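You operate a simulated robot arm through the tools that you are given. There is no shell and no other tool. Be economical: measure what you need, move in short steps, check, and stop when the job is done.

You run a simulated robot arm. Do the job below in one go: nothing can be reset, and whatever is moved stays where it is left.

JOB
Put things in order on the long platform top. At the end: the white paper ball stands on top of the brown plug; the yellow bottle stands where the purple glass stood; the purple glass stands where the hand brush stood; the hand brush is on the round board; whatever was shut is shut again. Leave all else as you found it, and nothing knocked over.
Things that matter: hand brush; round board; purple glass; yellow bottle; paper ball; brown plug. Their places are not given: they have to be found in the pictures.

It is judged by the outcome, as a careful person would: the job done as asked, and still so three seconds after it is handed in. It fails if anything else is knocked over, pushed out of place, dropped, spilled or broken.

ROBOT AND FRAMES
A 7-joint arm with a two-finger parallel gripper, fixed in place. Base frame: the origin is at the foot of the arm, x ahead of it, y to its left, z up; the work surface is at about z = 85. Lengths are in cm, angles in rad, forces in N, time in s.
With the tool pointing down near the work surface it reaches from about 30 to 70 cm from the base axis. Its first joint turns from -1.152 to 1.152 rad. Payload 1.57 kg.
The tool frame sits at the grasp point between the pads (the TCP): z along the fingers, y along the line on which they close. The tips reach 3 cm beyond it. Largest opening 11 cm; finger width 2.4, thickness 1.2; the body of the gripper, 4.8 by 11.2 cm, starts 7.8 cm behind the TCP.
Orientation is that of the tool frame in the base frame, as a unit quaternion [w, x, y, z]. With the fingers straight down and closing along the base's y, the tool's x points along the base's -x, its y along +y and its z along -z.

CONTROLS
- The arm moves only by the tool move_arm. Its argument "deltas" is a list that holds one entry, the list of rows, each a list of 7 numbers: the finger opening in m, from 0 to 0.11, then the shift along the tool's x, y, z in units of 30 mm (1.0 is 30 mm), then the turn, a rotation vector about the tool's x, y, z in units of 8 degrees (1.0 is 8 degrees). In form: [[[hand, x, y, z, ax, ay, az], ...]]. A call has 1 to 10 rows; each row shifts and turns the commanded pose from where the row before left it, along the tool's axes as they then stand. A call with a number of a shift or a turn outside -1 to 1 is refused whole. Rows are played at 5 a second. More than 5 cm and 0.15 rad between two rows, or a gripper value outside its range, and nothing of the call is played. Where a pose cannot be reached the arm comes as near as it can. A force on the tool above 40 N (or 10 N above the force at the start of the call, whichever is more), or a blocked arm, ends the call early, and 0.2 s more pass. The fingers move at their own pace (about 10.8 cm/s each) and stop on an object; they squeeze with about 33 N. The grip force told is the motor's: it shows also when the fingers shut on nothing. Time passes only in rows, and 0.2 s behind the last, so rows that do not move let the fingers close. It gives the time, the measured TCP pose, the force on the tool (base axes), the opening and the grip force at its end, in the units of the frame above (readings bear some noise), and new pictures: "pictures" is both (left out), scene, wrist or none.
- Cameras (640 x 400 px; columns grow to the right, rows downward): "scene" is fixed at [17.75, -41.68, 140.04]; the picture's right is [0.55, -0.84, 0.00], its down [-0.58, -0.38, -0.72] and it looks along [0.61, 0.39, -0.69] (base axes); focal length 291 px, centre (320, 200). "wrist" rides on the gripper at [-3.6, 0, -8] in the tool frame; the picture's right is [0.00, -1.00, 0.00], its down [0.97, 0.00, -0.24] and it looks along [0.24, 0.00, 0.97] (tool axes); focal length 218 px, centre (320, 200).
- point_at(camera, pixels): for up to 12 pixels [column, row] of the newest picture of that camera ("zoom" is the newest enlarged one), the place [x, y, z] in the base frame of the surface seen there, good to about 0.3 cm, but the place of the scene camera against the robot may be out by one fixed shift of up to 1.8 cm in any direction. No time passes.
- enlarge(camera, box): a new picture of the part [left, top, right, bottom] of that camera's present view, enlarged. No time passes.
- sign_off(): hands the job in; it is judged then, once.

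Work in short steps. Measure before you move; look again where a grasp or a placing could have gone wrong, and mend it. You have 80 turns and 120 pictures in all, those below and enlarged ones among them. Open the gripper and draw the arm clear of the work before you hand the job in, unless the task says otherwise; then end with one line.

The tools are called after ">>>" as name(argument=value, ...) on one line, values as JSON. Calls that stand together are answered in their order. move_arm: Moves the arm, as the interface text tells. Its arguments: {"type":"object","properties":{"deltas":{"type":"array","items":{"type":"array","items":{"type":"array","items":{"type":"number"}}}},"pictures":{"type":"string","enum":["both","scene","wrist","none"]}},"required":["deltas"]} The other tools are called the same way: point_at (camera, pixels) gives the place of the surface under pixels of a picture; enlarge (camera, box) takes an enlarged picture of a part of a camera's view; sign_off () hands the job in.

At the start:

```text
clock: 0.0
eef_pos: [47.4, 7.96, 113.45]
tcp_rot: [0.0, 0.001, 1.0, 0.0]
ft_force: [-0.2, -0.6, -0.1]
gripper_width: 11.01
grasp_force: 0.0
```

scene: 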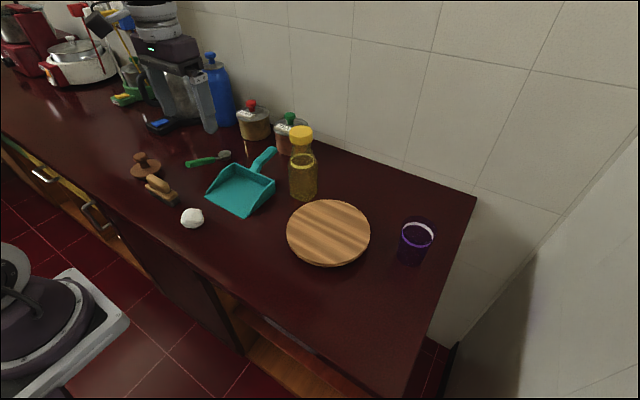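
wrist: 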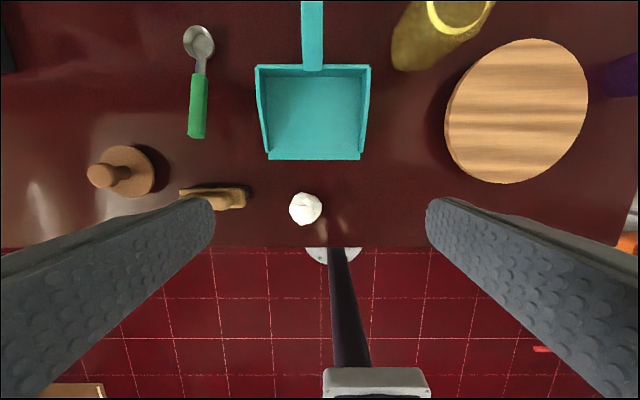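

The pictures show the plug near (145,165), the brush at (160,190), the ball at (192,217), the bottle at (302,170), the board at (328,233) and the glass at (415,243) in the scene. I enlarge both sides and measure.

>>> enlarge(camera="scene", box=[110, 130, 270, 230])

>>> enlarge(camera="scene", box=[260, 110, 468, 280])

>>> point_at(camera="scene", pixels=[[145, 157], [145, 176], [148, 180], [160, 183], [175, 200], [192, 212], [301, 130], [302, 180], [328, 233], [418, 228], [413, 250], [300, 197]])

>>> point_at(camera="wrist", pixels=[[103, 176], [135, 172], [185, 193], [215, 197], [245, 195], [306, 206], [450, 15], [410, 55], [516, 111], [451, 118], [583, 100], [620, 80]])

```text
4.00 times, centred on (190, 180) of scene
```

zoom: 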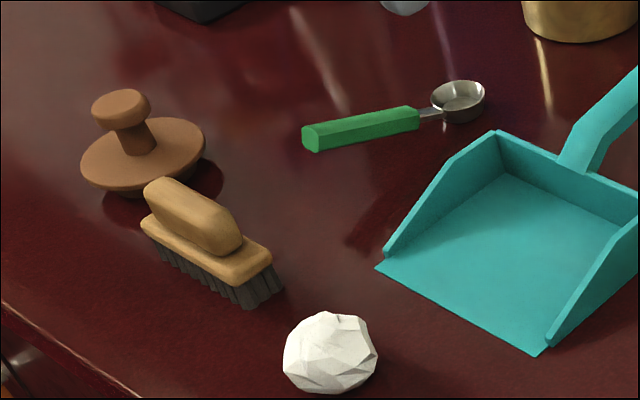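

```text
2.35 times, centred on (364, 195) of scene
```

zoom: 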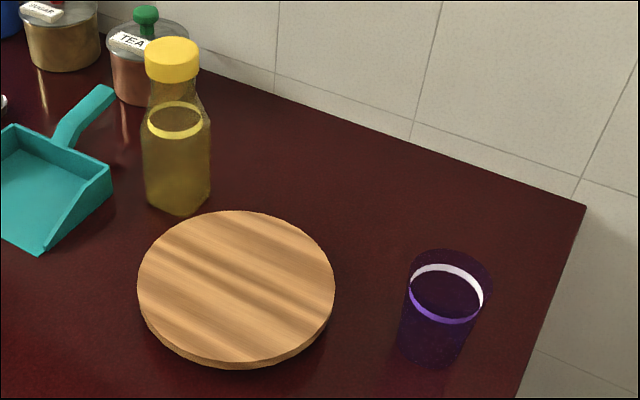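

```text
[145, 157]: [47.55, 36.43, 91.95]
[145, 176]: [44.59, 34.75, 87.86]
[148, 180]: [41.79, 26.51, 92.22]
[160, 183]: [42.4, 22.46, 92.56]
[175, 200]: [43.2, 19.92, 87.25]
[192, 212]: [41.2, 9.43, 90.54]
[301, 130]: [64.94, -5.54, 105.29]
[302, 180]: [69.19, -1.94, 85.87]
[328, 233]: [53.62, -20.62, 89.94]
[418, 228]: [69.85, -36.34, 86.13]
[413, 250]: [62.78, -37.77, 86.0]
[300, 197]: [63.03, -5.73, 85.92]
```

```text
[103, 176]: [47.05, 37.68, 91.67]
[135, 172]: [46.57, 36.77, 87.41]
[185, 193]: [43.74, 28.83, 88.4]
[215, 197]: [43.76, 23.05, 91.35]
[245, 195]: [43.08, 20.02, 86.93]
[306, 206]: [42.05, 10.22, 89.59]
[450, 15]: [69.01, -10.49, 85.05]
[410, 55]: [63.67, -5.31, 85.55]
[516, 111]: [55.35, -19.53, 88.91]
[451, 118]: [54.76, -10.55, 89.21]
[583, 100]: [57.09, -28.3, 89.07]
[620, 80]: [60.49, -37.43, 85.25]
```

The wrist view agrees with the scene camera within about 1 to 1.5 cm, so I will trust the wrist. I move above the brush (about 43.4, 24.4) for a closer look.

>>> move_arm(deltas=[[[0.11, 0.1, 0.9, 0, 0, 0, 0], [0.11, 0.1, 0.9, 0, 0, 0, 0], [0.11, 0, 0.9, 0, 0, 0, 0], [0.11, 0, 0.9, 0, 0, 0, 0], [0.11, 0, 0.9, 0, 0, 0, 0], [0.11, 0, 0.9, 0, 0, 0, 0], [0.11, 0, 0, 0.5, 0, 0, 0], [0.11, 0, 0, 0.5, 0, 0, 0], [0.11, 0, 0, 0, 0, 0, 0]]], pictures="wrist")

```text
clock: 2.0
eef_pos: [46.89, 24.26, 110.43]
tcp_rot: [0.001, 0.0, 1.0, -0.001]
ft_force: [-0.8, -0.2, 0.8]
gripper_width: 10.99
grasp_force: 0.0
```

wrist: 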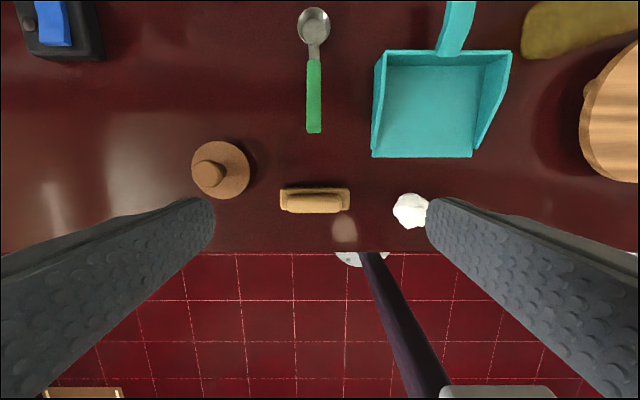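

The brush is seen squarely, with its handle along base y at (315,201). I measure its outline and the plug and ball.

>>> enlarge(camera="wrist", box=[170, 120, 450, 250])

>>> point_at(camera="wrist", pixels=[[283, 195], [348, 193], [315, 189], [315, 196], [315, 201], [315, 209], [290, 203], [340, 203], [208, 174], [235, 160], [410, 210], [265, 200]])

```text
2.29 times, centred on (310, 185) of wrist
```

zoom: 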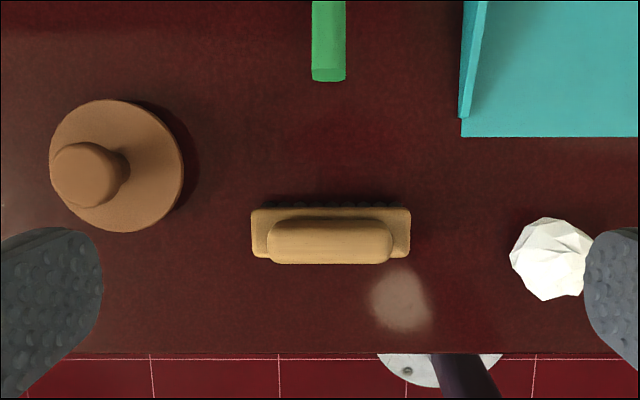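

```text
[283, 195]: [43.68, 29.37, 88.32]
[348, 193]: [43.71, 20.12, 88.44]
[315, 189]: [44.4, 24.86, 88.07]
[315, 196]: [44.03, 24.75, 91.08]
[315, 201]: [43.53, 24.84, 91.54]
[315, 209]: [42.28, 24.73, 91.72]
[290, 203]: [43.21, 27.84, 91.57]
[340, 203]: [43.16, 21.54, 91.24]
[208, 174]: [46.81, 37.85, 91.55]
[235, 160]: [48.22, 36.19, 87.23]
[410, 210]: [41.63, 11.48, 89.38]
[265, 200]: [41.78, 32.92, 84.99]
```

Brush centre is about (43.1, 24.8), handle top z 91.6, long axis along y. I shift over it and turn the tool 90° so the fingers close along x.

>>> move_arm(deltas=[[[0.11, 0.64, 0.08, 0, 0, 0, 0], [0.11, 0.63, 0.08, 0, 0, 0, 0], [0.11, 0, 0, 0, 0, 0, 0.9375], [0.11, 0, 0, 0, 0, 0, 0.9375], [0.11, 0, 0, 0, 0, 0, 0.9375], [0.11, 0, 0, 0, 0, 0, 0.9375], [0.11, 0, 0, 0, 0, 0, 0.9375], [0.11, 0, 0, 0, 0, 0, 0.9375]]], pictures="none")

>>> move_arm(deltas=[[[0.11, 0, 0, 0, 0, 0, 0.9375], [0.11, 0, 0, 0, 0, 0, 0.9375], [0.11, 0, 0, 0, 0, 0, 0.9375], [0.11, 0, 0, 0, 0, 0, 0.9375], [0.11, 0, 0, 0, 0, 0, 0.9375], [0.11, 0, 0, 0, 0, 0, 0.9375], [0.11, 0, 0, 0.8, 0, 0, 0], [0.11, 0, 0, 0.8, 0, 0, 0], [0.11, 0, 0, 0.8, 0, 0, 0], [0.11, 0, 0, 0, 0, 0, 0]]], pictures="wrist")

```text
clock: 3.8
eef_pos: [43.01, 24.69, 110.34]
tcp_rot: [0.0, 0.385, 0.923, 0.001]
ft_force: [-0.2, 0.1, -0.7]
gripper_width: 11.0
grasp_force: 0.1
```

```text
clock: 6.0
eef_pos: [42.99, 24.74, 103.12]
tcp_rot: [0.0, 0.708, 0.707, 0.0]
ft_force: [0.0, -0.6, -0.4]
gripper_width: 10.98
grasp_force: 0.0
```

wrist: 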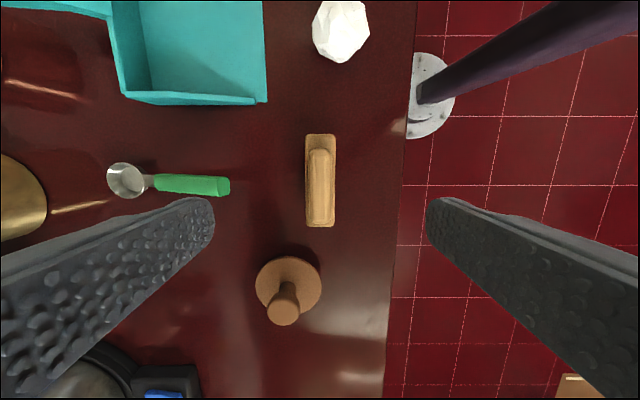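

The tool is turned and the brush lies midway between the fingers (column 320). The spoon end is close, so I narrow the opening to 6.5 cm and descend to z about 89.6.

>>> move_arm(deltas=[[[0.065, 0, 0, 0, 0, 0, 0], [0.065, 0, 0, 0.8, 0, 0, 0], [0.065, 0, 0, 0.8, 0, 0, 0], [0.065, 0, 0, 0.8, 0, 0, 0], [0.065, 0, 0, 0.8, 0, 0, 0], [0.065, 0, 0, 0.7, 0, 0, 0], [0.065, 0, 0, 0.6, 0, 0, 0], [0.065, 0, 0, 0, 0, 0, 0]]], pictures="both")

```text
clock: 7.8
eef_pos: [43.01, 24.78, 89.7]
tcp_rot: [0.0, 0.708, 0.706, 0.0]
ft_force: [0.5, 0.1, 0.2]
gripper_width: 6.51
grasp_force: 0.1
```

scene: 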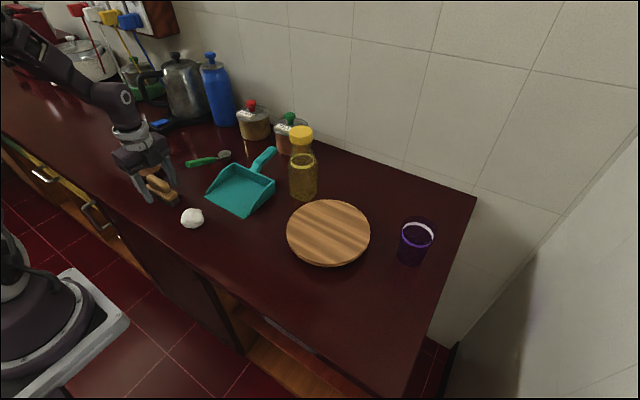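
wrist: 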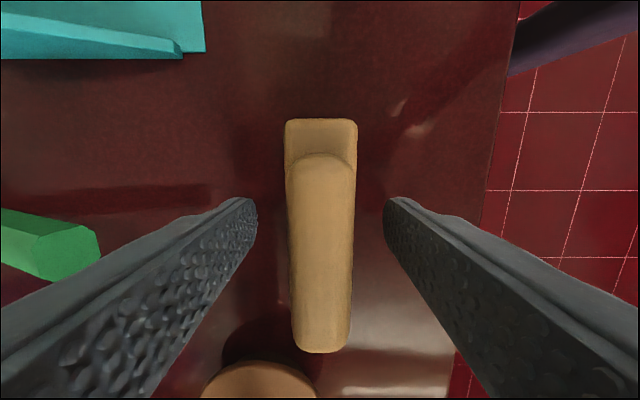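

The brush is centred between the fingers. I close, then lift straight up.

>>> move_arm(deltas=[[[0.0, 0, 0, 0, 0, 0, 0], [0.0, 0, 0, 0, 0, 0, 0], [0.0, 0, 0, 0, 0, 0, 0], [0.0, 0, 0, -0.5, 0, 0, 0], [0.0, 0, 0, -0.9, 0, 0, 0], [0.0, 0, 0, -0.9, 0, 0, 0], [0.0, 0, 0, -0.9, 0, 0, 0], [0.0, 0, 0, -0.9, 0, 0, 0], [0.0, 0, 0, -0.9, 0, 0, 0], [0.0, 0, 0, 0, 0, 0, 0]]], pictures="wrist")

```text
clock: 10.0
eef_pos: [42.94, 24.79, 104.7]
tcp_rot: [0.0, 0.707, 0.707, 0.0]
ft_force: [1.4, 0.2, -1.1]
gripper_width: 3.11
grasp_force: 32.9
```

wrist: 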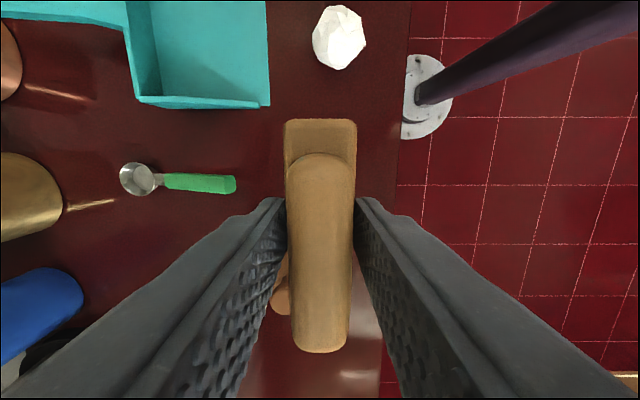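

The brush is held (3.1 cm, 33 N). I carry it along -y at x = 43, clear of the bottle, toward the board.

>>> move_arm(deltas=[[[0.0, -0.6, 0, 0, 0, 0, 0], [0.0, -1, 0, 0, 0, 0, 0], [0.0, -1, 0, 0, 0, 0, 0], [0.0, -1, 0, 0, 0, 0, 0], [0.0, -1, 0, 0, 0, 0, 0], [0.0, -1, 0, 0, 0, 0, 0], [0.0, -1, 0, 0, 0, 0, 0], [0.0, -1, 0, 0, 0, 0, 0], [0.0, -1, 0, 0, 0, 0, 0], [0.0, -0.6, 0, 0, 0, 0, 0]]], pictures="wrist")

```text
clock: 12.2
eef_pos: [42.89, -2.95, 104.83]
tcp_rot: [0.0, 0.708, 0.706, -0.001]
ft_force: [-0.2, 0.1, -0.5]
gripper_width: 3.12
grasp_force: 32.9
```

wrist: 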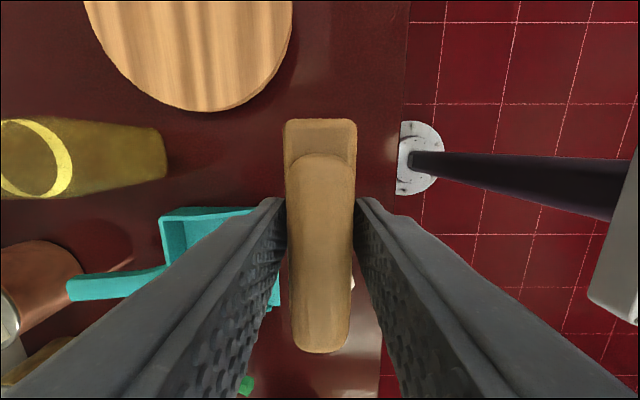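

The brush is still held level. I continue 13 cm along -y to see the whole board.

>>> move_arm(deltas=[[[0.0, -0.9, 0, 0, 0, 0, 0], [0.0, -0.9, 0, 0, 0, 0, 0], [0.0, -0.9, 0, 0, 0, 0, 0], [0.0, -0.9, 0, 0, 0, 0, 0], [0.0, -0.8, 0, 0, 0, 0, 0], [0.0, 0, 0, 0, 0, 0, 0]]], pictures="wrist")

>>> point_at(camera="wrist", pixels=[[190, 20], [190, 100], [120, 50], [270, 60], [190, 150]])

```text
clock: 13.6
eef_pos: [43.08, -16.11, 104.66]
tcp_rot: [-0.001, 0.707, 0.707, -0.001]
ft_force: [-0.6, 0.3, -1.2]
gripper_width: 3.13
grasp_force: 32.5
```

wrist: 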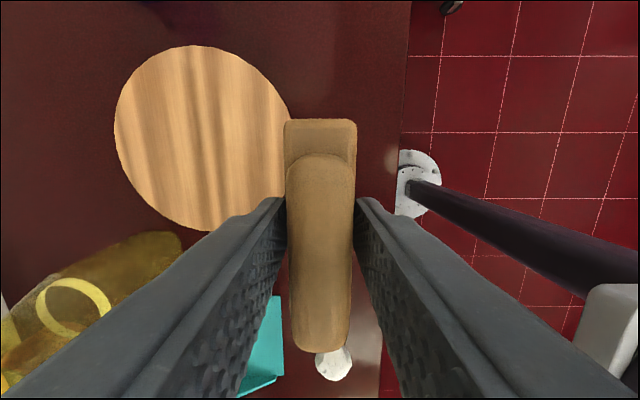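

```text
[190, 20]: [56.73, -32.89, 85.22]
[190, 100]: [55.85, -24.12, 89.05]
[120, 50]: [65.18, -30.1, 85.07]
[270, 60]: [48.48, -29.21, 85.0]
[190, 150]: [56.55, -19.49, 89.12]
```

The board is seen from (114,128) to (292,130) and (200,45) to (203,231). I measure its rim.

>>> point_at(camera="wrist", pixels=[[117, 128], [288, 128], [200, 48], [203, 222], [140, 70], [262, 70], [140, 200]])

```text
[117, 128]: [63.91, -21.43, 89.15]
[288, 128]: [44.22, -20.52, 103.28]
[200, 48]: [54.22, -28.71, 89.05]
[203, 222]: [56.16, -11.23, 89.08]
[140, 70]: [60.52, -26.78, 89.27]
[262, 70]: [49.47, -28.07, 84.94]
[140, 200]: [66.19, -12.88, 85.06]
```

Board centre is about (55.2, -20.0), top z 89.1. I go over it and lower to just above contact (TCP about 94.1).

>>> move_arm(deltas=[[[0.0, -0.3, 0.8, 0, 0, 0, 0], [0.0, -0.3, 0.8, 0, 0, 0, 0], [0.0, -0.3, 0.8, 0, 0, 0, 0], [0.0, -0.3, 0.8, 0, 0, 0, 0], [0.0, -0.1, 0.8, 0, 0, 0, 0], [0.0, 0, 0, 0.9, 0, 0, 0], [0.0, 0, 0, 0.9, 0, 0, 0], [0.0, 0, 0, 0.9, 0, 0, 0], [0.0, 0, 0, 0.7, 0, 0, 0], [0.0, 0, 0, 0, 0, 0, 0]]], pictures="both")

```text
clock: 15.8
eef_pos: [54.97, -19.9, 94.38]
tcp_rot: [0.0, 0.707, 0.707, -0.001]
ft_force: [0.2, 0.6, -0.4]
gripper_width: 3.13
grasp_force: 33.4
```

scene: 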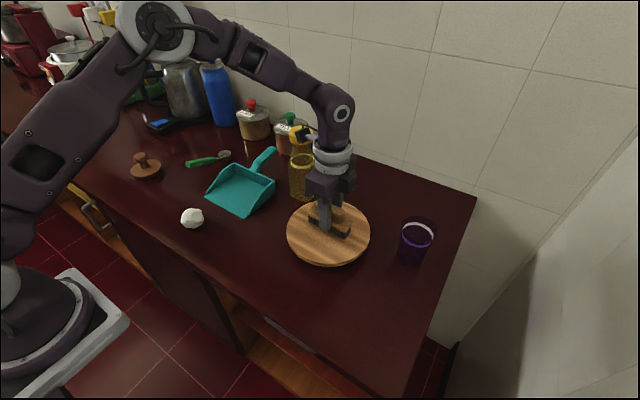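
wrist: 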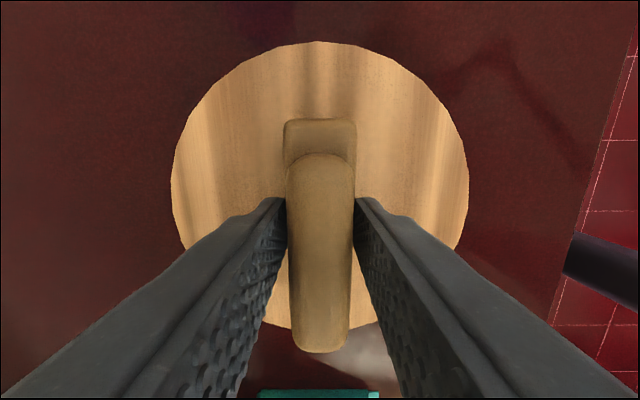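

Centred over the board. I lower a few millimetres until contact.

>>> move_arm(deltas=[[[0.0, 0, 0, 0.1, 0, 0, 0], [0.0, 0, 0, 0.06, 0, 0, 0], [0.0, 0, 0, 0.04, 0, 0, 0], [0.0, 0, 0, 0, 0, 0, 0]]], pictures="none")

```text
clock: 16.8
eef_pos: [54.97, -19.89, 93.9]
tcp_rot: [-0.001, 0.708, 0.707, -0.001]
ft_force: [0.3, -0.6, -1.4]
gripper_width: 3.13
grasp_force: 33.2
```

No contact force yet; I lower 2 mm more.

>>> move_arm(deltas=[[[0.0, 0, 0, 0.03, 0, 0, 0], [0.0, 0, 0, 0.03, 0, 0, 0], [0.0, 0, 0, 0, 0, 0, 0]]], pictures="none")

```text
clock: 17.6
eef_pos: [54.92, -20.08, 93.79]
tcp_rot: [0.0, 0.707, 0.707, 0.0]
ft_force: [0.1, 0.4, -1.2]
gripper_width: 3.14
grasp_force: 33.1
```

Reading 93.79, expected contact at about 93.8; one more millimetre, then open partly and rise.

>>> move_arm(deltas=[[[0.0, 0, 0, 0.03, 0, 0, 0], [0.0, 0, 0, 0, 0, 0, 0], [0.065, 0, 0, 0, 0, 0, 0], [0.065, 0, 0, 0, 0, 0, 0], [0.065, 0, 0, 0, 0, 0, 0], [0.065, 0, 0, -0.6, 0, 0, 0], [0.065, 0, 0, -0.9, 0, 0, 0], [0.065, 0, 0, -0.9, 0, 0, 0], [0.065, 0, 0, -0.9, 0, 0, 0], [0.065, 0, 0, -0.9, 0, 0, 0]]], pictures="both")

```text
clock: 19.8
eef_pos: [54.87, -19.95, 106.26]
tcp_rot: [0.0, 0.708, 0.707, 0.0]
ft_force: [-0.3, 0.1, 0.9]
gripper_width: 6.53
grasp_force: 0.1
```

scene: 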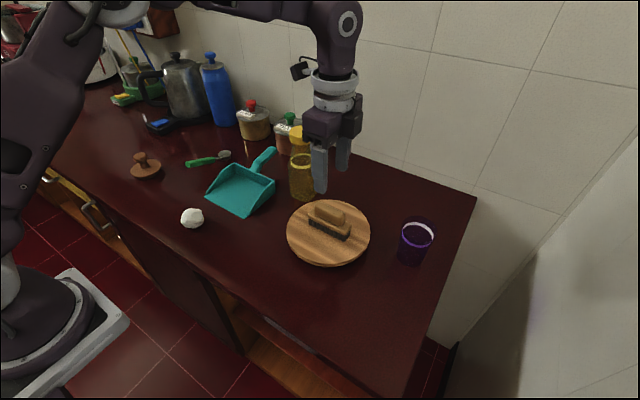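
wrist: 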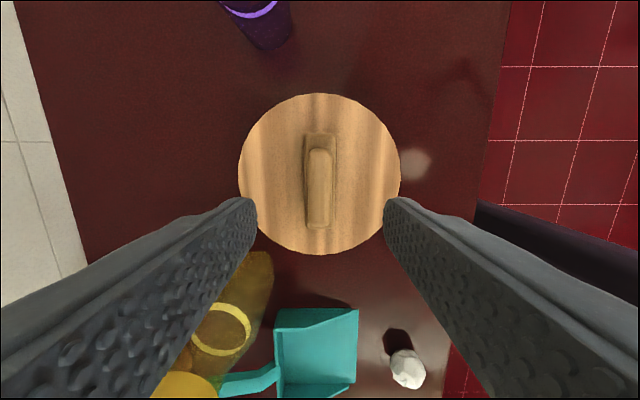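

The brush stands centred on the board. Next the glass: I move 10 cm toward -y to see it fully.

>>> move_arm(deltas=[[[0.11, -0.7, 0.3, 0, 0, 0, 0], [0.11, -0.7, 0.3, 0, 0, 0, 0], [0.11, -0.7, 0.3, 0, 0, 0, 0], [0.11, -0.7, 0.3, 0, 0, 0, 0], [0.11, -0.7, 0, 0, 0, 0, 0], [0.11, 0, 0, 0, 0, 0, 0]]], pictures="wrist")

>>> enlarge(camera="wrist", box=[210, 60, 370, 160])

```text
clock: 21.2
eef_pos: [58.43, -28.3, 106.12]
tcp_rot: [0.0, 0.708, 0.706, 0.0]
ft_force: [0.4, 0.7, -0.2]
gripper_width: 11.01
grasp_force: 0.0
out of reach, approached as far as the arm can: row 5
```

wrist: 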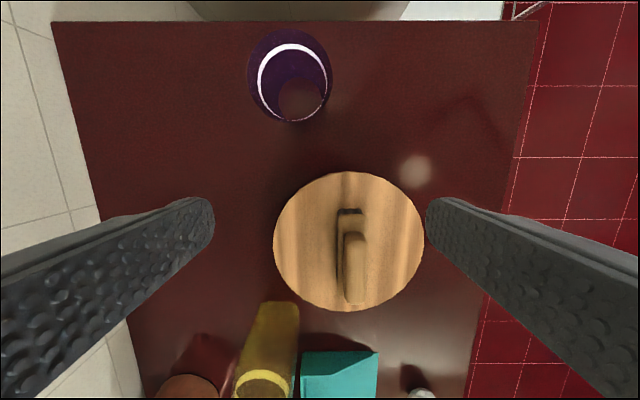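

```text
4.00 times, centred on (290, 110) of wrist
```

zoom: 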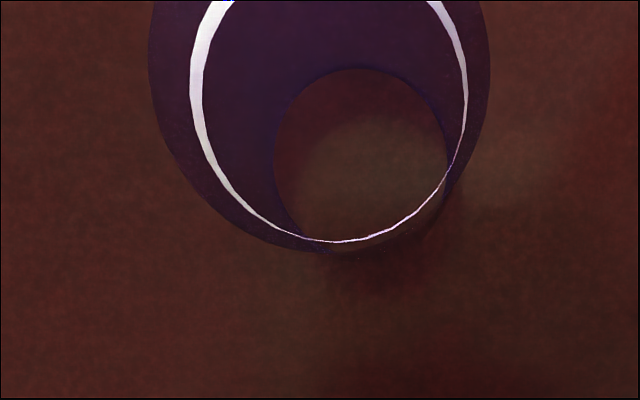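

The glass's base circle centres at (301,99) and its rim runs from (248,75) to (333,75). I measure places on it.

>>> point_at(camera="wrist", pixels=[[301, 99], [289, 31], [249, 75], [332, 75], [300, 121], [270, 108], [279, 97], [322, 97], [300, 78], [300, 45], [300, 130], [260, 90]])

>>> point_at(camera="scene", pixels=[[398, 235], [418, 222], [433, 240], [410, 264], [400, 260], [422, 262], [410, 245], [405, 222]])

```text
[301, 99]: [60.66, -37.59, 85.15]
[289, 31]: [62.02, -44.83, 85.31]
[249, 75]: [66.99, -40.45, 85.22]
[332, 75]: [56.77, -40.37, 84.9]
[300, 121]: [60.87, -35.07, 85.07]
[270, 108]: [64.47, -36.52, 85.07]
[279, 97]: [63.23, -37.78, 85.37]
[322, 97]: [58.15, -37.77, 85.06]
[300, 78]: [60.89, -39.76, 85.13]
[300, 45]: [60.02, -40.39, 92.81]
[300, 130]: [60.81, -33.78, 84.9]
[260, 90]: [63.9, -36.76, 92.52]
```

```text
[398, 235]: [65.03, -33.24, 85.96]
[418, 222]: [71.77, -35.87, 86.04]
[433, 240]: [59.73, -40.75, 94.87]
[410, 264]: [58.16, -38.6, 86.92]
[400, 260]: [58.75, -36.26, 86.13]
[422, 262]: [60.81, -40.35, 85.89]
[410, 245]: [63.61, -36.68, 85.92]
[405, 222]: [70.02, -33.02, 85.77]
```

Glass base centre is (60.7, -37.5), radius about 2.6 at the foot, with a ring (perhaps liquid) at z 92.7. It lies 71 cm out, so I draw back a bit, turn the tool to face radially outward, and will tilt it.

>>> move_arm(deltas=[[[0.09, -0.36, -0.82, 0, 0, 0, 0], [0.09, -0.36, -0.82, 0, 0, 0, 0], [0.09, -0.35, -0.82, 0, 0, 0, 0], [0.09, 0, 0, 0, 0, 0, -0.911], [0.09, 0, 0, 0, 0, 0, -0.911], [0.09, 0, 0, 0, 0, 0, -0.911], [0.09, 0, 0, 0, 0, 0, -0.911], [0.09, 0, 0, 0, 0, 0, -0.911], [0.09, 0, 0, 0, 0, 0, -0.911], [0.09, 0, 0, 0, 0, 0, -0.911]]], pictures="none")

>>> move_arm(deltas=[[[0.09, 0, 0, 0, 0, 0, -0.911], [0.09, 0, 0, 0, 0, -1, 0], [0.09, 0, 0, 0, 0, -1, 0], [0.09, 0, 0, 0, 0, -1, 0], [0.09, 0, 0, 0, 0, -1, 0], [0.09, 0, 0, 0, 0, -1, 0], [0.09, 0, 0, 0, 0, -1, 0], [0.09, 0, 0, 0, 0, 0, 0]]], pictures="both")

```text
clock: 23.4
eef_pos: [51.17, -31.54, 106.15]
tcp_rot: [-0.001, 0.333, 0.943, 0.0]
ft_force: [0.6, -0.8, 0.4]
gripper_width: 8.98
grasp_force: 0.2
```

```text
clock: 25.2
eef_pos: [51.1, -31.52, 106.25]
tcp_rot: [0.391, 0.25, 0.879, -0.111]
ft_force: [0.0, 0.2, 0.4]
gripper_width: 8.99
grasp_force: 0.0
```

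scene: 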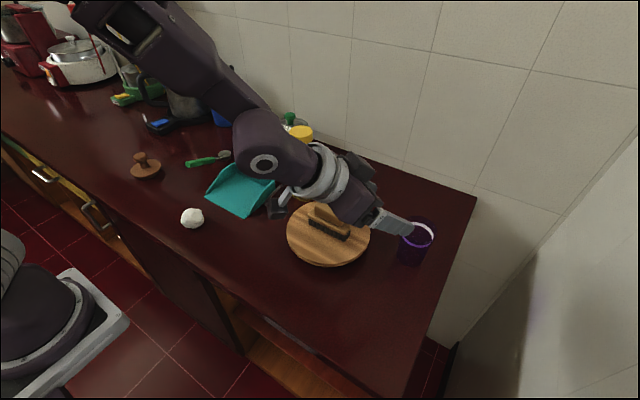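
wrist: 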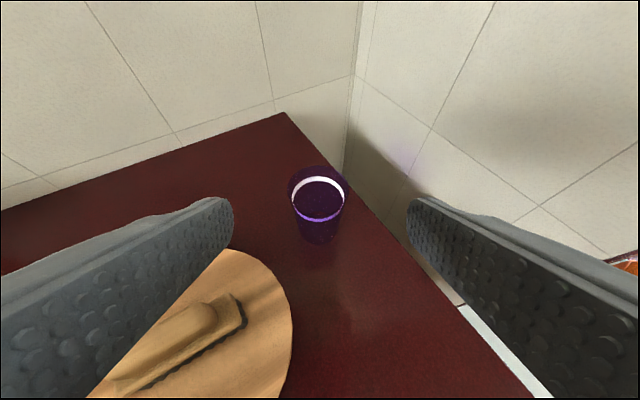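

The glass (318,205) is centred between the fingers. I approach along the tool axis in two stages; first about two thirds of the way.

>>> move_arm(deltas=[[[0.09, 0.62, 0, 0.4, 0, 0, 0], [0.09, 0.62, 0, 0.6, 0, 0, 0], [0.09, 0, 0, 0.9, 0, 0, 0], [0.09, 0, 0, 0.9, 0, 0, 0], [0.09, 0, 0, 0.9, 0, 0, 0], [0.09, 0, 0, 0.5, 0, 0, 0], [0.09, 0, 0, 0, 0, 0, 0]]], pictures="both")

```text
clock: 26.8
eef_pos: [56.99, -35.12, 94.85]
tcp_rot: [0.391, 0.25, 0.879, -0.111]
ft_force: [-0.3, 0.1, 0.2]
gripper_width: 9.01
grasp_force: 0.0
```

scene: 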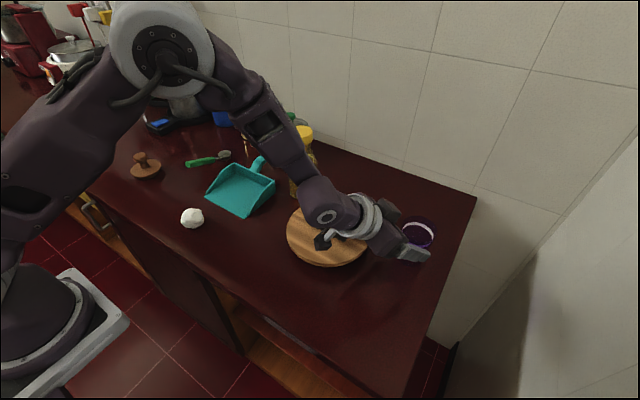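
wrist: 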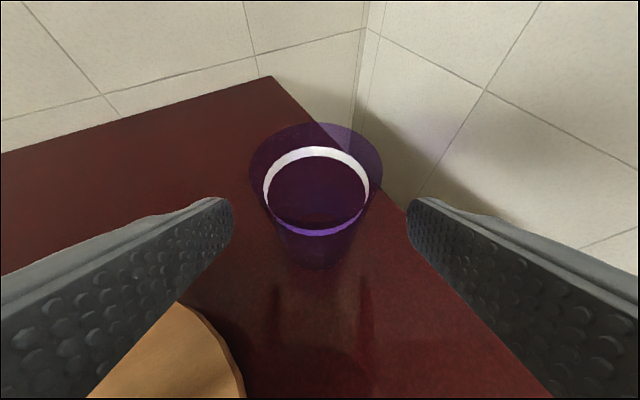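

The liquid ring is well inside; glass centre is near column 316 against the finger middle 320. I shift 3 mm in +y and advance the remaining 5.8 cm.

>>> move_arm(deltas=[[[0.09, 0, 0.1, 0.5, 0, 0, 0], [0.09, 0, 0, 0.5, 0, 0, 0], [0.09, 0, 0, 0.5, 0, 0, 0], [0.09, 0, 0, 0.45, 0, 0, 0], [0.09, 0, 0, 0, 0, 0, 0]]], pictures="both")

```text
clock: 28.0
eef_pos: [60.73, -37.16, 90.93]
tcp_rot: [0.391, 0.25, 0.879, -0.112]
ft_force: [0.5, -0.3, 0.7]
gripper_width: 8.98
grasp_force: 0.0
```

scene: 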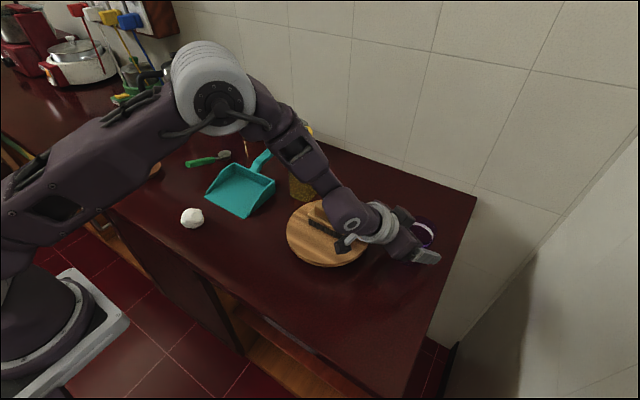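
wrist: 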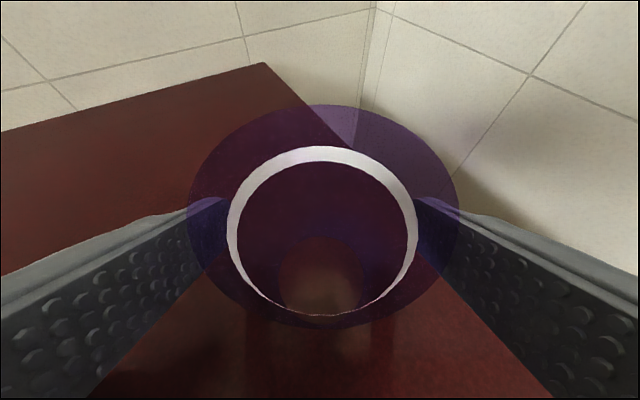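

The glass is centred (rim 187–460). I close gently and check the grip before lifting.

>>> move_arm(deltas=[[[0.07, 0, 0, 0, 0, 0, 0], [0.05, 0, 0, 0, 0, 0, 0], [0.04, 0, 0, 0, 0, 0, 0], [0.03, 0, 0, 0, 0, 0, 0], [0.03, 0, 0, 0, 0, 0, 0]]], pictures="none")

>>> move_arm(deltas=[[[0.03, -0.1, 0, -0.09, 0, 0, 0], [0.03, -0.2, 0, -0.18, 0, 0, 0], [0.03, -0.3, 0, -0.27, 0, 0, 0], [0.03, -0.3, 0, -0.27, 0, 0, 0], [0.03, 0, 0, 0, 0, 0, 0]]], pictures="both")

```text
clock: 29.2
eef_pos: [60.91, -37.09, 91.09]
tcp_rot: [0.392, 0.249, 0.879, -0.111]
ft_force: [-0.2, -0.5, -0.7]
gripper_width: 6.67
grasp_force: 33.2
```

```text
clock: 30.4
eef_pos: [60.89, -37.16, 94.86]
tcp_rot: [0.391, 0.25, 0.879, -0.111]
ft_force: [0.2, 0.7, -1.8]
gripper_width: 6.65
grasp_force: 32.9
```

scene: 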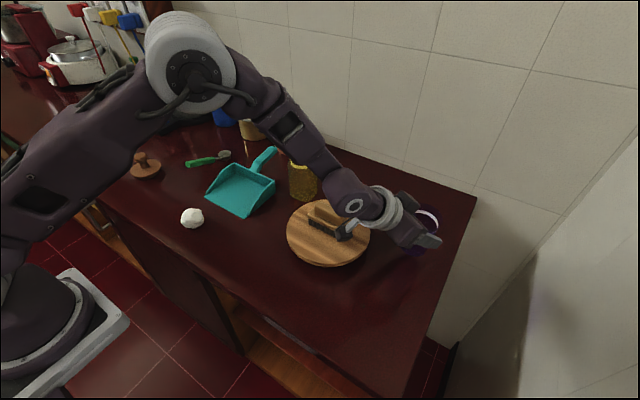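
wrist: 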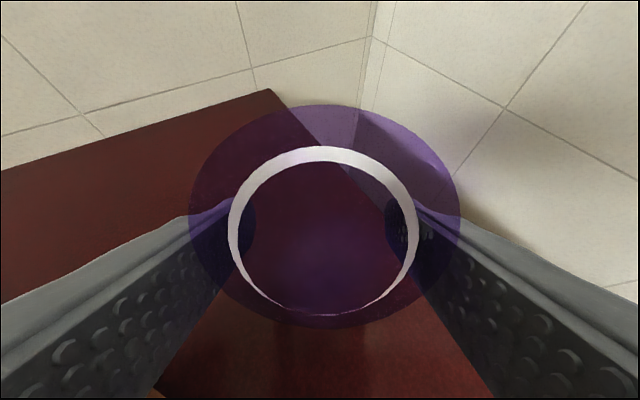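

The glass is held upright (6.65 cm, 33 N), axis at the TCP. I raise it to about z 103 and draw it back radially.

>>> move_arm(deltas=[[[0.03, -0.495, 0, -0.446, 0, 0, 0], [0.03, -0.495, 0, -0.446, 0, 0, 0], [0.03, -0.495, 0, -0.446, 0, 0, 0], [0.03, -0.1, 0, -0.7, 0, 0, 0], [0.03, 0.3, 0, -0.76, 0, 0, 0], [0.03, 0.55, 0, -0.61, 0, 0, 0], [0.03, 0.55, 0, -0.61, 0, 0, 0], [0.03, 0.55, 0, -0.61, 0, 0, 0], [0.03, 0.55, 0, -0.61, 0, 0, 0], [0.03, 0.3, 0, -0.33, 0, 0, 0]]], pictures="scene")

```text
clock: 32.6
eef_pos: [48.15, -29.36, 103.16]
tcp_rot: [0.391, 0.249, 0.879, -0.111]
ft_force: [0.0, 0.1, -1.2]
gripper_width: 6.66
grasp_force: 32.6
```

scene: 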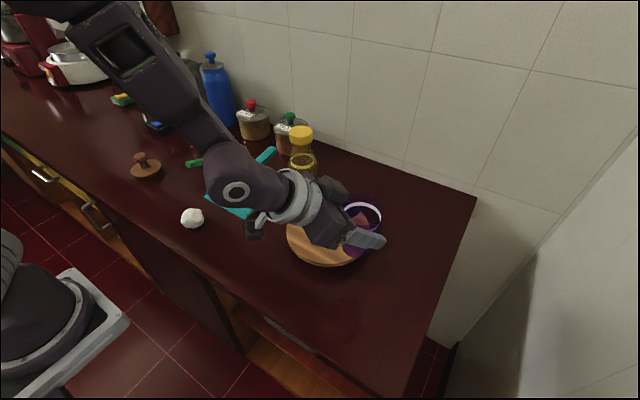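

All clear. I draw in another 6 cm, rise 2 cm, and start the level swing to the left.

>>> move_arm(deltas=[[[0.03, 0.31, 0, -0.68, 0, 0, 0], [0.03, 0.31, 0, -0.68, 0, 0, 0], [0.03, 0.31, 0, -0.68, 0, 0, 0], [0.03, 0.01, 0.5, -0.011, -0.158, 0, -0.142], [0.03, 0.02, 0.99, -0.022, -0.316, 0, -0.284], [0.03, 0.02, 0.99, -0.022, -0.316, 0, -0.284], [0.03, 0.02, 0.99, -0.022, -0.316, 0, -0.284], [0.03, 0.02, 0.99, -0.022, -0.316, 0, -0.284], [0.03, 0.02, 0.99, -0.022, -0.316, 0, -0.284], [0.03, 0.02, 0.99, -0.022, -0.316, 0, -0.284]]], pictures="scene")

```text
clock: 34.8
eef_pos: [49.52, -7.86, 105.22]
tcp_rot: [0.405, 0.077, 0.91, -0.035]
ft_force: [0.9, -0.1, -1.8]
gripper_width: 6.63
grasp_force: 33.0
```

scene: 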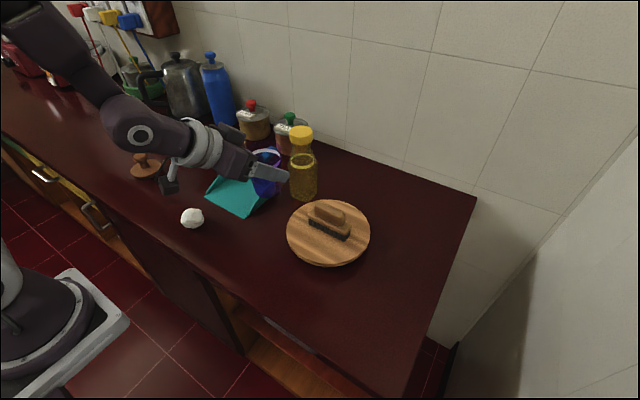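

Glass level and r = 50. I keep swinging.

>>> move_arm(deltas=[[[0.03, 0.02, 0.99, -0.022, -0.316, 0, -0.284], [0.03, 0.02, 0.99, -0.022, -0.316, 0, -0.284], [0.03, 0.02, 0.99, -0.022, -0.316, 0, -0.284], [0.03, 0.02, 0.99, -0.022, -0.316, 0, -0.284], [0.03, 0.02, 0.99, -0.022, -0.316, 0, -0.284], [0.03, 0.02, 0.99, -0.022, -0.316, 0, -0.284], [0.03, 0.02, 0.99, -0.022, -0.316, 0, -0.284], [0.03, 0.02, 0.99, -0.022, -0.316, 0, -0.284], [0.03, 0.02, 0.99, -0.022, -0.316, 0, -0.284], [0.03, 0.02, 0.99, -0.022, -0.316, 0, -0.284]]], pictures="both")

```text
clock: 37.0
eef_pos: [45.63, 21.11, 105.27]
tcp_rot: [0.398, -0.193, 0.893, 0.086]
ft_force: [0.6, 0.6, -1.8]
gripper_width: 6.66
grasp_force: 33.6
```

scene: 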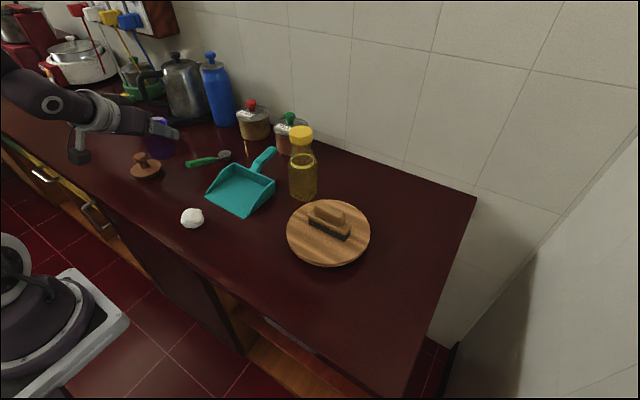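
wrist: 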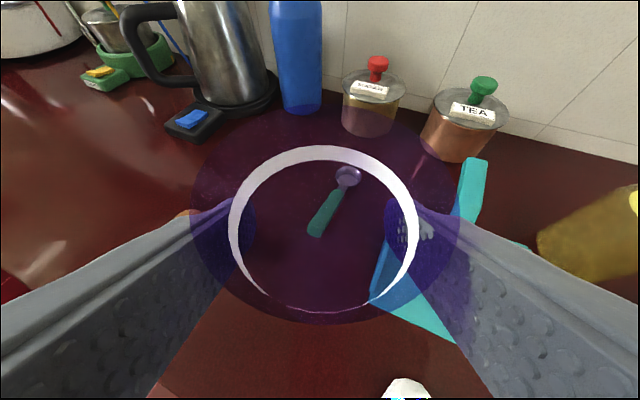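

I shift the last 4.4 cm sideways to (43.0, 24.75) and lower to about z 92.8, keeping it level.

>>> move_arm(deltas=[[[0.03, 0.099, 0.733, -0.11, 0, 0, 0], [0.03, 0.099, 0.733, -0.11, 0, 0, 0], [0.03, 0.619, 0, 0.557, 0, 0, 0], [0.03, 0.619, 0, 0.557, 0, 0, 0], [0.03, 0.619, 0, 0.557, 0, 0, 0], [0.03, 0.619, 0, 0.557, 0, 0, 0], [0.03, 0.619, 0, 0.557, 0, 0, 0], [0.03, 0, 0, 0, 0, 0, 0]]], pictures="both")

```text
clock: 38.8
eef_pos: [43.02, 24.62, 92.76]
tcp_rot: [0.397, -0.192, 0.893, 0.087]
ft_force: [-1.1, 0.6, -1.3]
gripper_width: 6.65
grasp_force: 33.0
```

scene: 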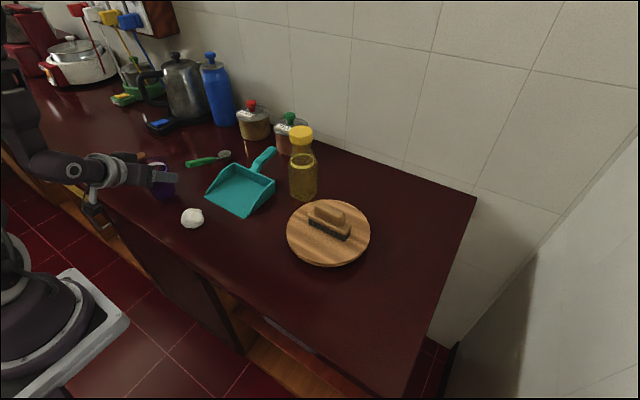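
wrist: 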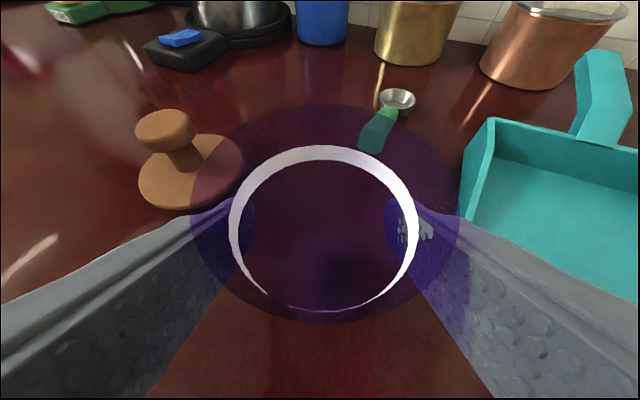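

Position (43.0, 24.6) is right. I lower 1.6 cm in small rows toward contact at z about 91.0.

>>> move_arm(deltas=[[[0.03, 0.149, 0, 0.134, 0, 0, 0], [0.03, 0.124, 0, 0.111, 0, 0, 0], [0.03, 0.074, 0, 0.067, 0, 0, 0], [0.03, 0.05, 0, 0.045, 0, 0, 0], [0.03, 0.025, 0, 0.022, 0, 0, 0], [0.03, 0, 0, 0, 0, 0, 0]]], pictures="none")

```text
clock: 40.2
eef_pos: [43.07, 24.6, 91.04]
tcp_rot: [0.397, -0.193, 0.893, 0.087]
ft_force: [-2.2, 0.1, 1.9]
gripper_width: 6.65
grasp_force: 32.7
```

The vertical force changed sign (+1.9 N): the glass stands. I open and draw back along the tool axis.

>>> move_arm(deltas=[[[0.07, 0, 0, 0, 0, 0, 0], [0.085, 0, 0, 0, 0, 0, 0], [0.088, 0, 0, 0, 0, 0, 0], [0.088, 0, 0, -0.5, 0, 0, 0], [0.088, 0, 0, -0.8, 0, 0, 0], [0.088, 0, 0, -0.9, 0, 0, 0], [0.088, 0, 0, -0.9, 0, 0, 0], [0.088, 0, 0, -0.9, 0, 0, 0], [0.088, -0.7, 0, -0.6, 0, 0, 0], [0.088, -0.7, 0, -0.6, 0, 0, 0]]], pictures="both")

```text
clock: 42.4
eef_pos: [39.98, 23.48, 99.17]
tcp_rot: [0.397, -0.193, 0.893, 0.087]
ft_force: [0.6, -0.5, 1.4]
gripper_width: 8.78
grasp_force: 0.0
out of reach, approached as far as the arm can: row 6, 7, 8
```

scene: 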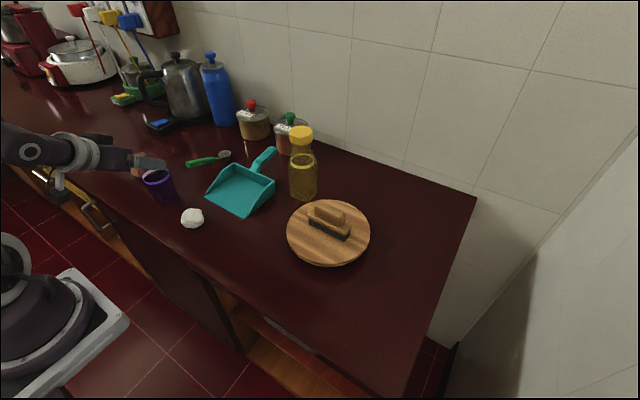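
wrist: 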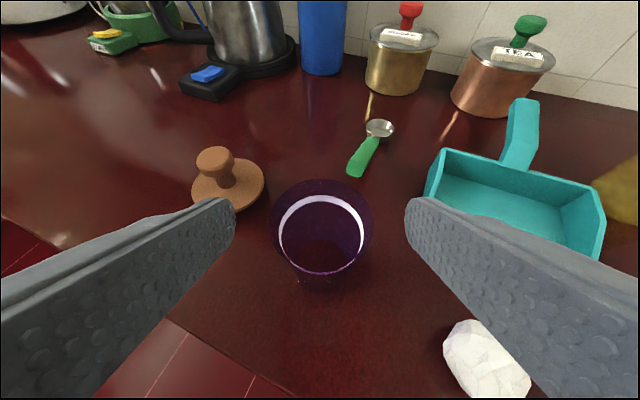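

The glass stands upright on the brush's old place (318,235 in the wrist view). I rise 5 cm, then swing right toward the bottle.

>>> move_arm(deltas=[[[0.088, -0.62, 0, -0.557, 0, 0, 0], [0.088, -0.62, 0, -0.557, 0, 0, 0], [0.088, 0, 0, 0, 0, 0, 0]]], pictures="none")

```text
clock: 43.2
eef_pos: [40.09, 23.35, 104.26]
tcp_rot: [0.398, -0.192, 0.893, 0.086]
ft_force: [0.1, 1.1, -0.2]
gripper_width: 8.8
grasp_force: 0.1
```

Risen to z 104. Now I swing about 30° to the right.

>>> move_arm(deltas=[[[0.1, 0.02, -0.876, -0.022, 0.304, 0, 0.274], [0.1, 0.02, -0.876, -0.022, 0.304, 0, 0.274], [0.1, 0.02, -0.876, -0.022, 0.304, 0, 0.274], [0.1, 0.02, -0.876, -0.022, 0.304, 0, 0.274], [0.1, 0.02, -0.876, -0.022, 0.304, 0, 0.274], [0.1, 0.02, -0.876, -0.022, 0.304, 0, 0.274], [0.1, 0.02, -0.876, -0.022, 0.304, 0, 0.274], [0.1, 0.02, -0.876, -0.022, 0.304, 0, 0.274], [0.1, 0.02, -0.876, -0.022, 0.304, 0, 0.274], [0.1, 0, 0, 0, 0, 0, 0]]], pictures="wrist")

```text
clock: 45.4
eef_pos: [45.29, 2.86, 105.08]
tcp_rot: [0.41, 0.016, 0.912, -0.005]
ft_force: [-0.7, -0.2, 0.0]
gripper_width: 9.99
grasp_force: 0.1
out of reach, approached as far as the arm can: row 6, 7, 8, 9
```

wrist: 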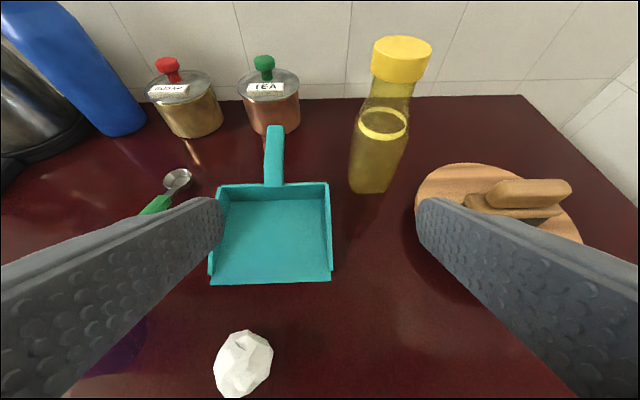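

Bottle in view: cap (402,60), body to (370,192). I enlarge and measure its base, cap, and the dustpan handle.

>>> enlarge(camera="wrist", box=[240, 20, 480, 220])

>>> point_at(camera="wrist", pixels=[[402, 48], [402, 70], [372, 190], [350, 180], [390, 185], [382, 115], [384, 137], [275, 130], [275, 165], [325, 185], [362, 130], [408, 130]])

>>> point_at(camera="scene", pixels=[[301, 130], [302, 138], [290, 158], [315, 158], [303, 200], [292, 190], [316, 190]])

```text
2.00 times, centred on (360, 120) of wrist
```

zoom: 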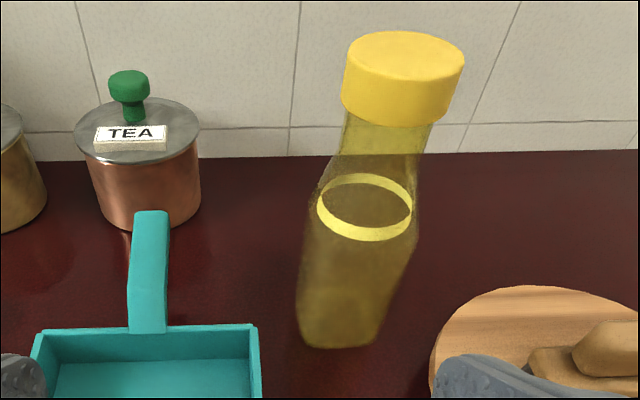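

```text
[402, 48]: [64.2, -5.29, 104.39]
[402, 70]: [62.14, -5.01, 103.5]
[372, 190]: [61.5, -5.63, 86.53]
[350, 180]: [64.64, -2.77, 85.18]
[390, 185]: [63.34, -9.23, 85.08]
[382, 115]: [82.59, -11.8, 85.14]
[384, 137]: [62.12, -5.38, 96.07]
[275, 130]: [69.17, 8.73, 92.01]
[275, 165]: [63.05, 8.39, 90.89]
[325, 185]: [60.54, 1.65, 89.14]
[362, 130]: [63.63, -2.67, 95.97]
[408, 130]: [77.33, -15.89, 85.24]
```

```text
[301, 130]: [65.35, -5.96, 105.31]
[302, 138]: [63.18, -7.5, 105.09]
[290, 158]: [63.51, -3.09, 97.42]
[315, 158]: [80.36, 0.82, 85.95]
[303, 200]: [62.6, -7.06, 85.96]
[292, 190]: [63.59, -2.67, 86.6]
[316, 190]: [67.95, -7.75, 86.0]
```

Bottle axis is (64.3, -5.4), body radius about 2.8, cap top z 104.4; the dustpan's wall (y 1.7) and board stay clear of an 8 cm opening. I move to a stand-off 12 cm behind it and tilt the tool to 60°.

>>> move_arm(deltas=[[[0.08, -0.013, -0.633, 0.762, 0, 0, 0], [0.08, -0.013, -0.633, 0.762, 0, 0, 0], [0.08, -0.013, -0.633, 0.762, 0, 0, 0], [0.08, -0.013, -0.633, 0.762, 0, 0, 0], [0.08, 0, 0, 0, 0, -0.75, 0], [0.08, 0, 0, 0, 0, -0.75, 0], [0.08, 0, 0, 0, 0, 0, 0]]], pictures="wrist")

```text
clock: 47.0
eef_pos: [52.55, -2.71, 98.88]
tcp_rot: [0.495, -0.009, 0.869, 0.005]
ft_force: [-0.3, 0.3, 0.5]
gripper_width: 7.98
grasp_force: 0.2
out of reach, approached as far as the arm can: row 6
```

wrist: 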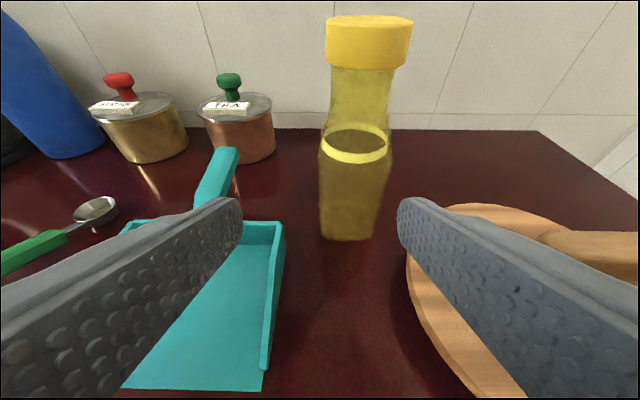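

Facing nearly along +x with 59° tilt. I shift 2.9 cm right and advance 8 cm, then check.

>>> move_arm(deltas=[[[0.08, 0, -0.49, 0, 0, 0, 0], [0.08, 0, -0.49, 0, 0, 0, 0], [0.08, -0.05, 0, 0.7, 0, 0, 0], [0.08, -0.05, 0, 0.7, 0, 0, 0], [0.08, -0.05, 0, 0.7, 0, 0, 0], [0.08, 0, 0, 0.5, 0, 0, 0], [0.08, 0, 0, 0, 0, 0, 0]]], pictures="both")

```text
clock: 48.6
eef_pos: [59.27, -6.38, 95.82]
tcp_rot: [0.505, 0.015, 0.863, -0.007]
ft_force: [-0.3, 0.1, 0.2]
gripper_width: 8.03
grasp_force: 0.4
out of reach, approached as far as the arm can: row 2
```

scene: 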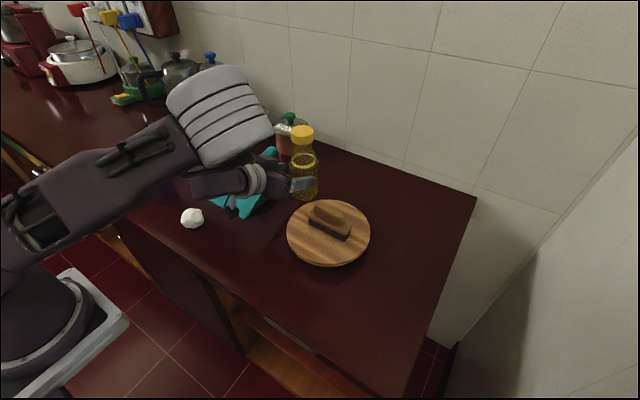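
wrist: 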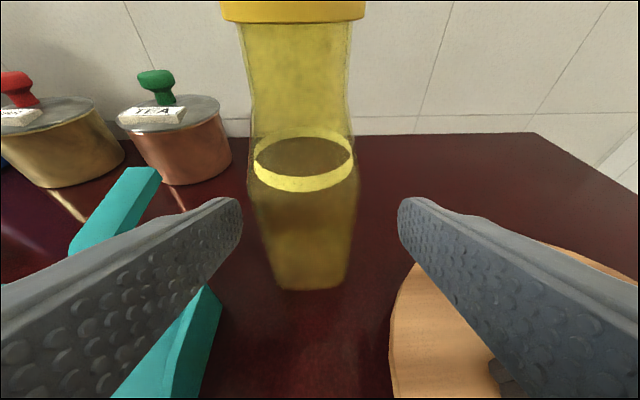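

Bottle at column about 305 versus finger middle 320: I shift 1.15 cm left and advance the rest to z about 91.5.

>>> move_arm(deltas=[[[0.08, 0.1, 0.385, 0, 0, 0, 0], [0.08, 0.1, 0, 0.35, 0, 0, 0], [0.08, 0.1, 0, 0.6, 0, 0, 0], [0.08, 0.1, 0, 0.6, 0, 0, 0], [0.08, 0.037, 0, 0.6, 0, 0, 0], [0.08, 0, 0, 0, 0, 0, 0]]], pictures="both")

```text
clock: 50.0
eef_pos: [64.45, -5.46, 91.63]
tcp_rot: [0.505, 0.016, 0.863, -0.008]
ft_force: [-0.5, -0.2, 0.6]
gripper_width: 7.97
grasp_force: 0.0
```

scene: 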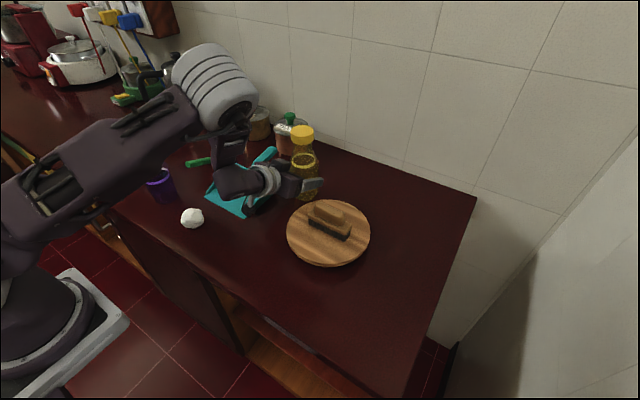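
wrist: 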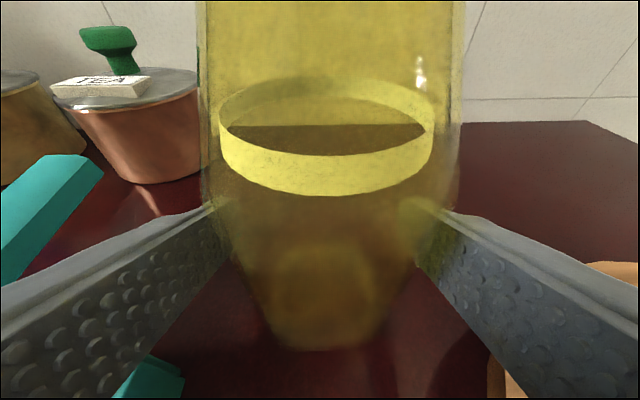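

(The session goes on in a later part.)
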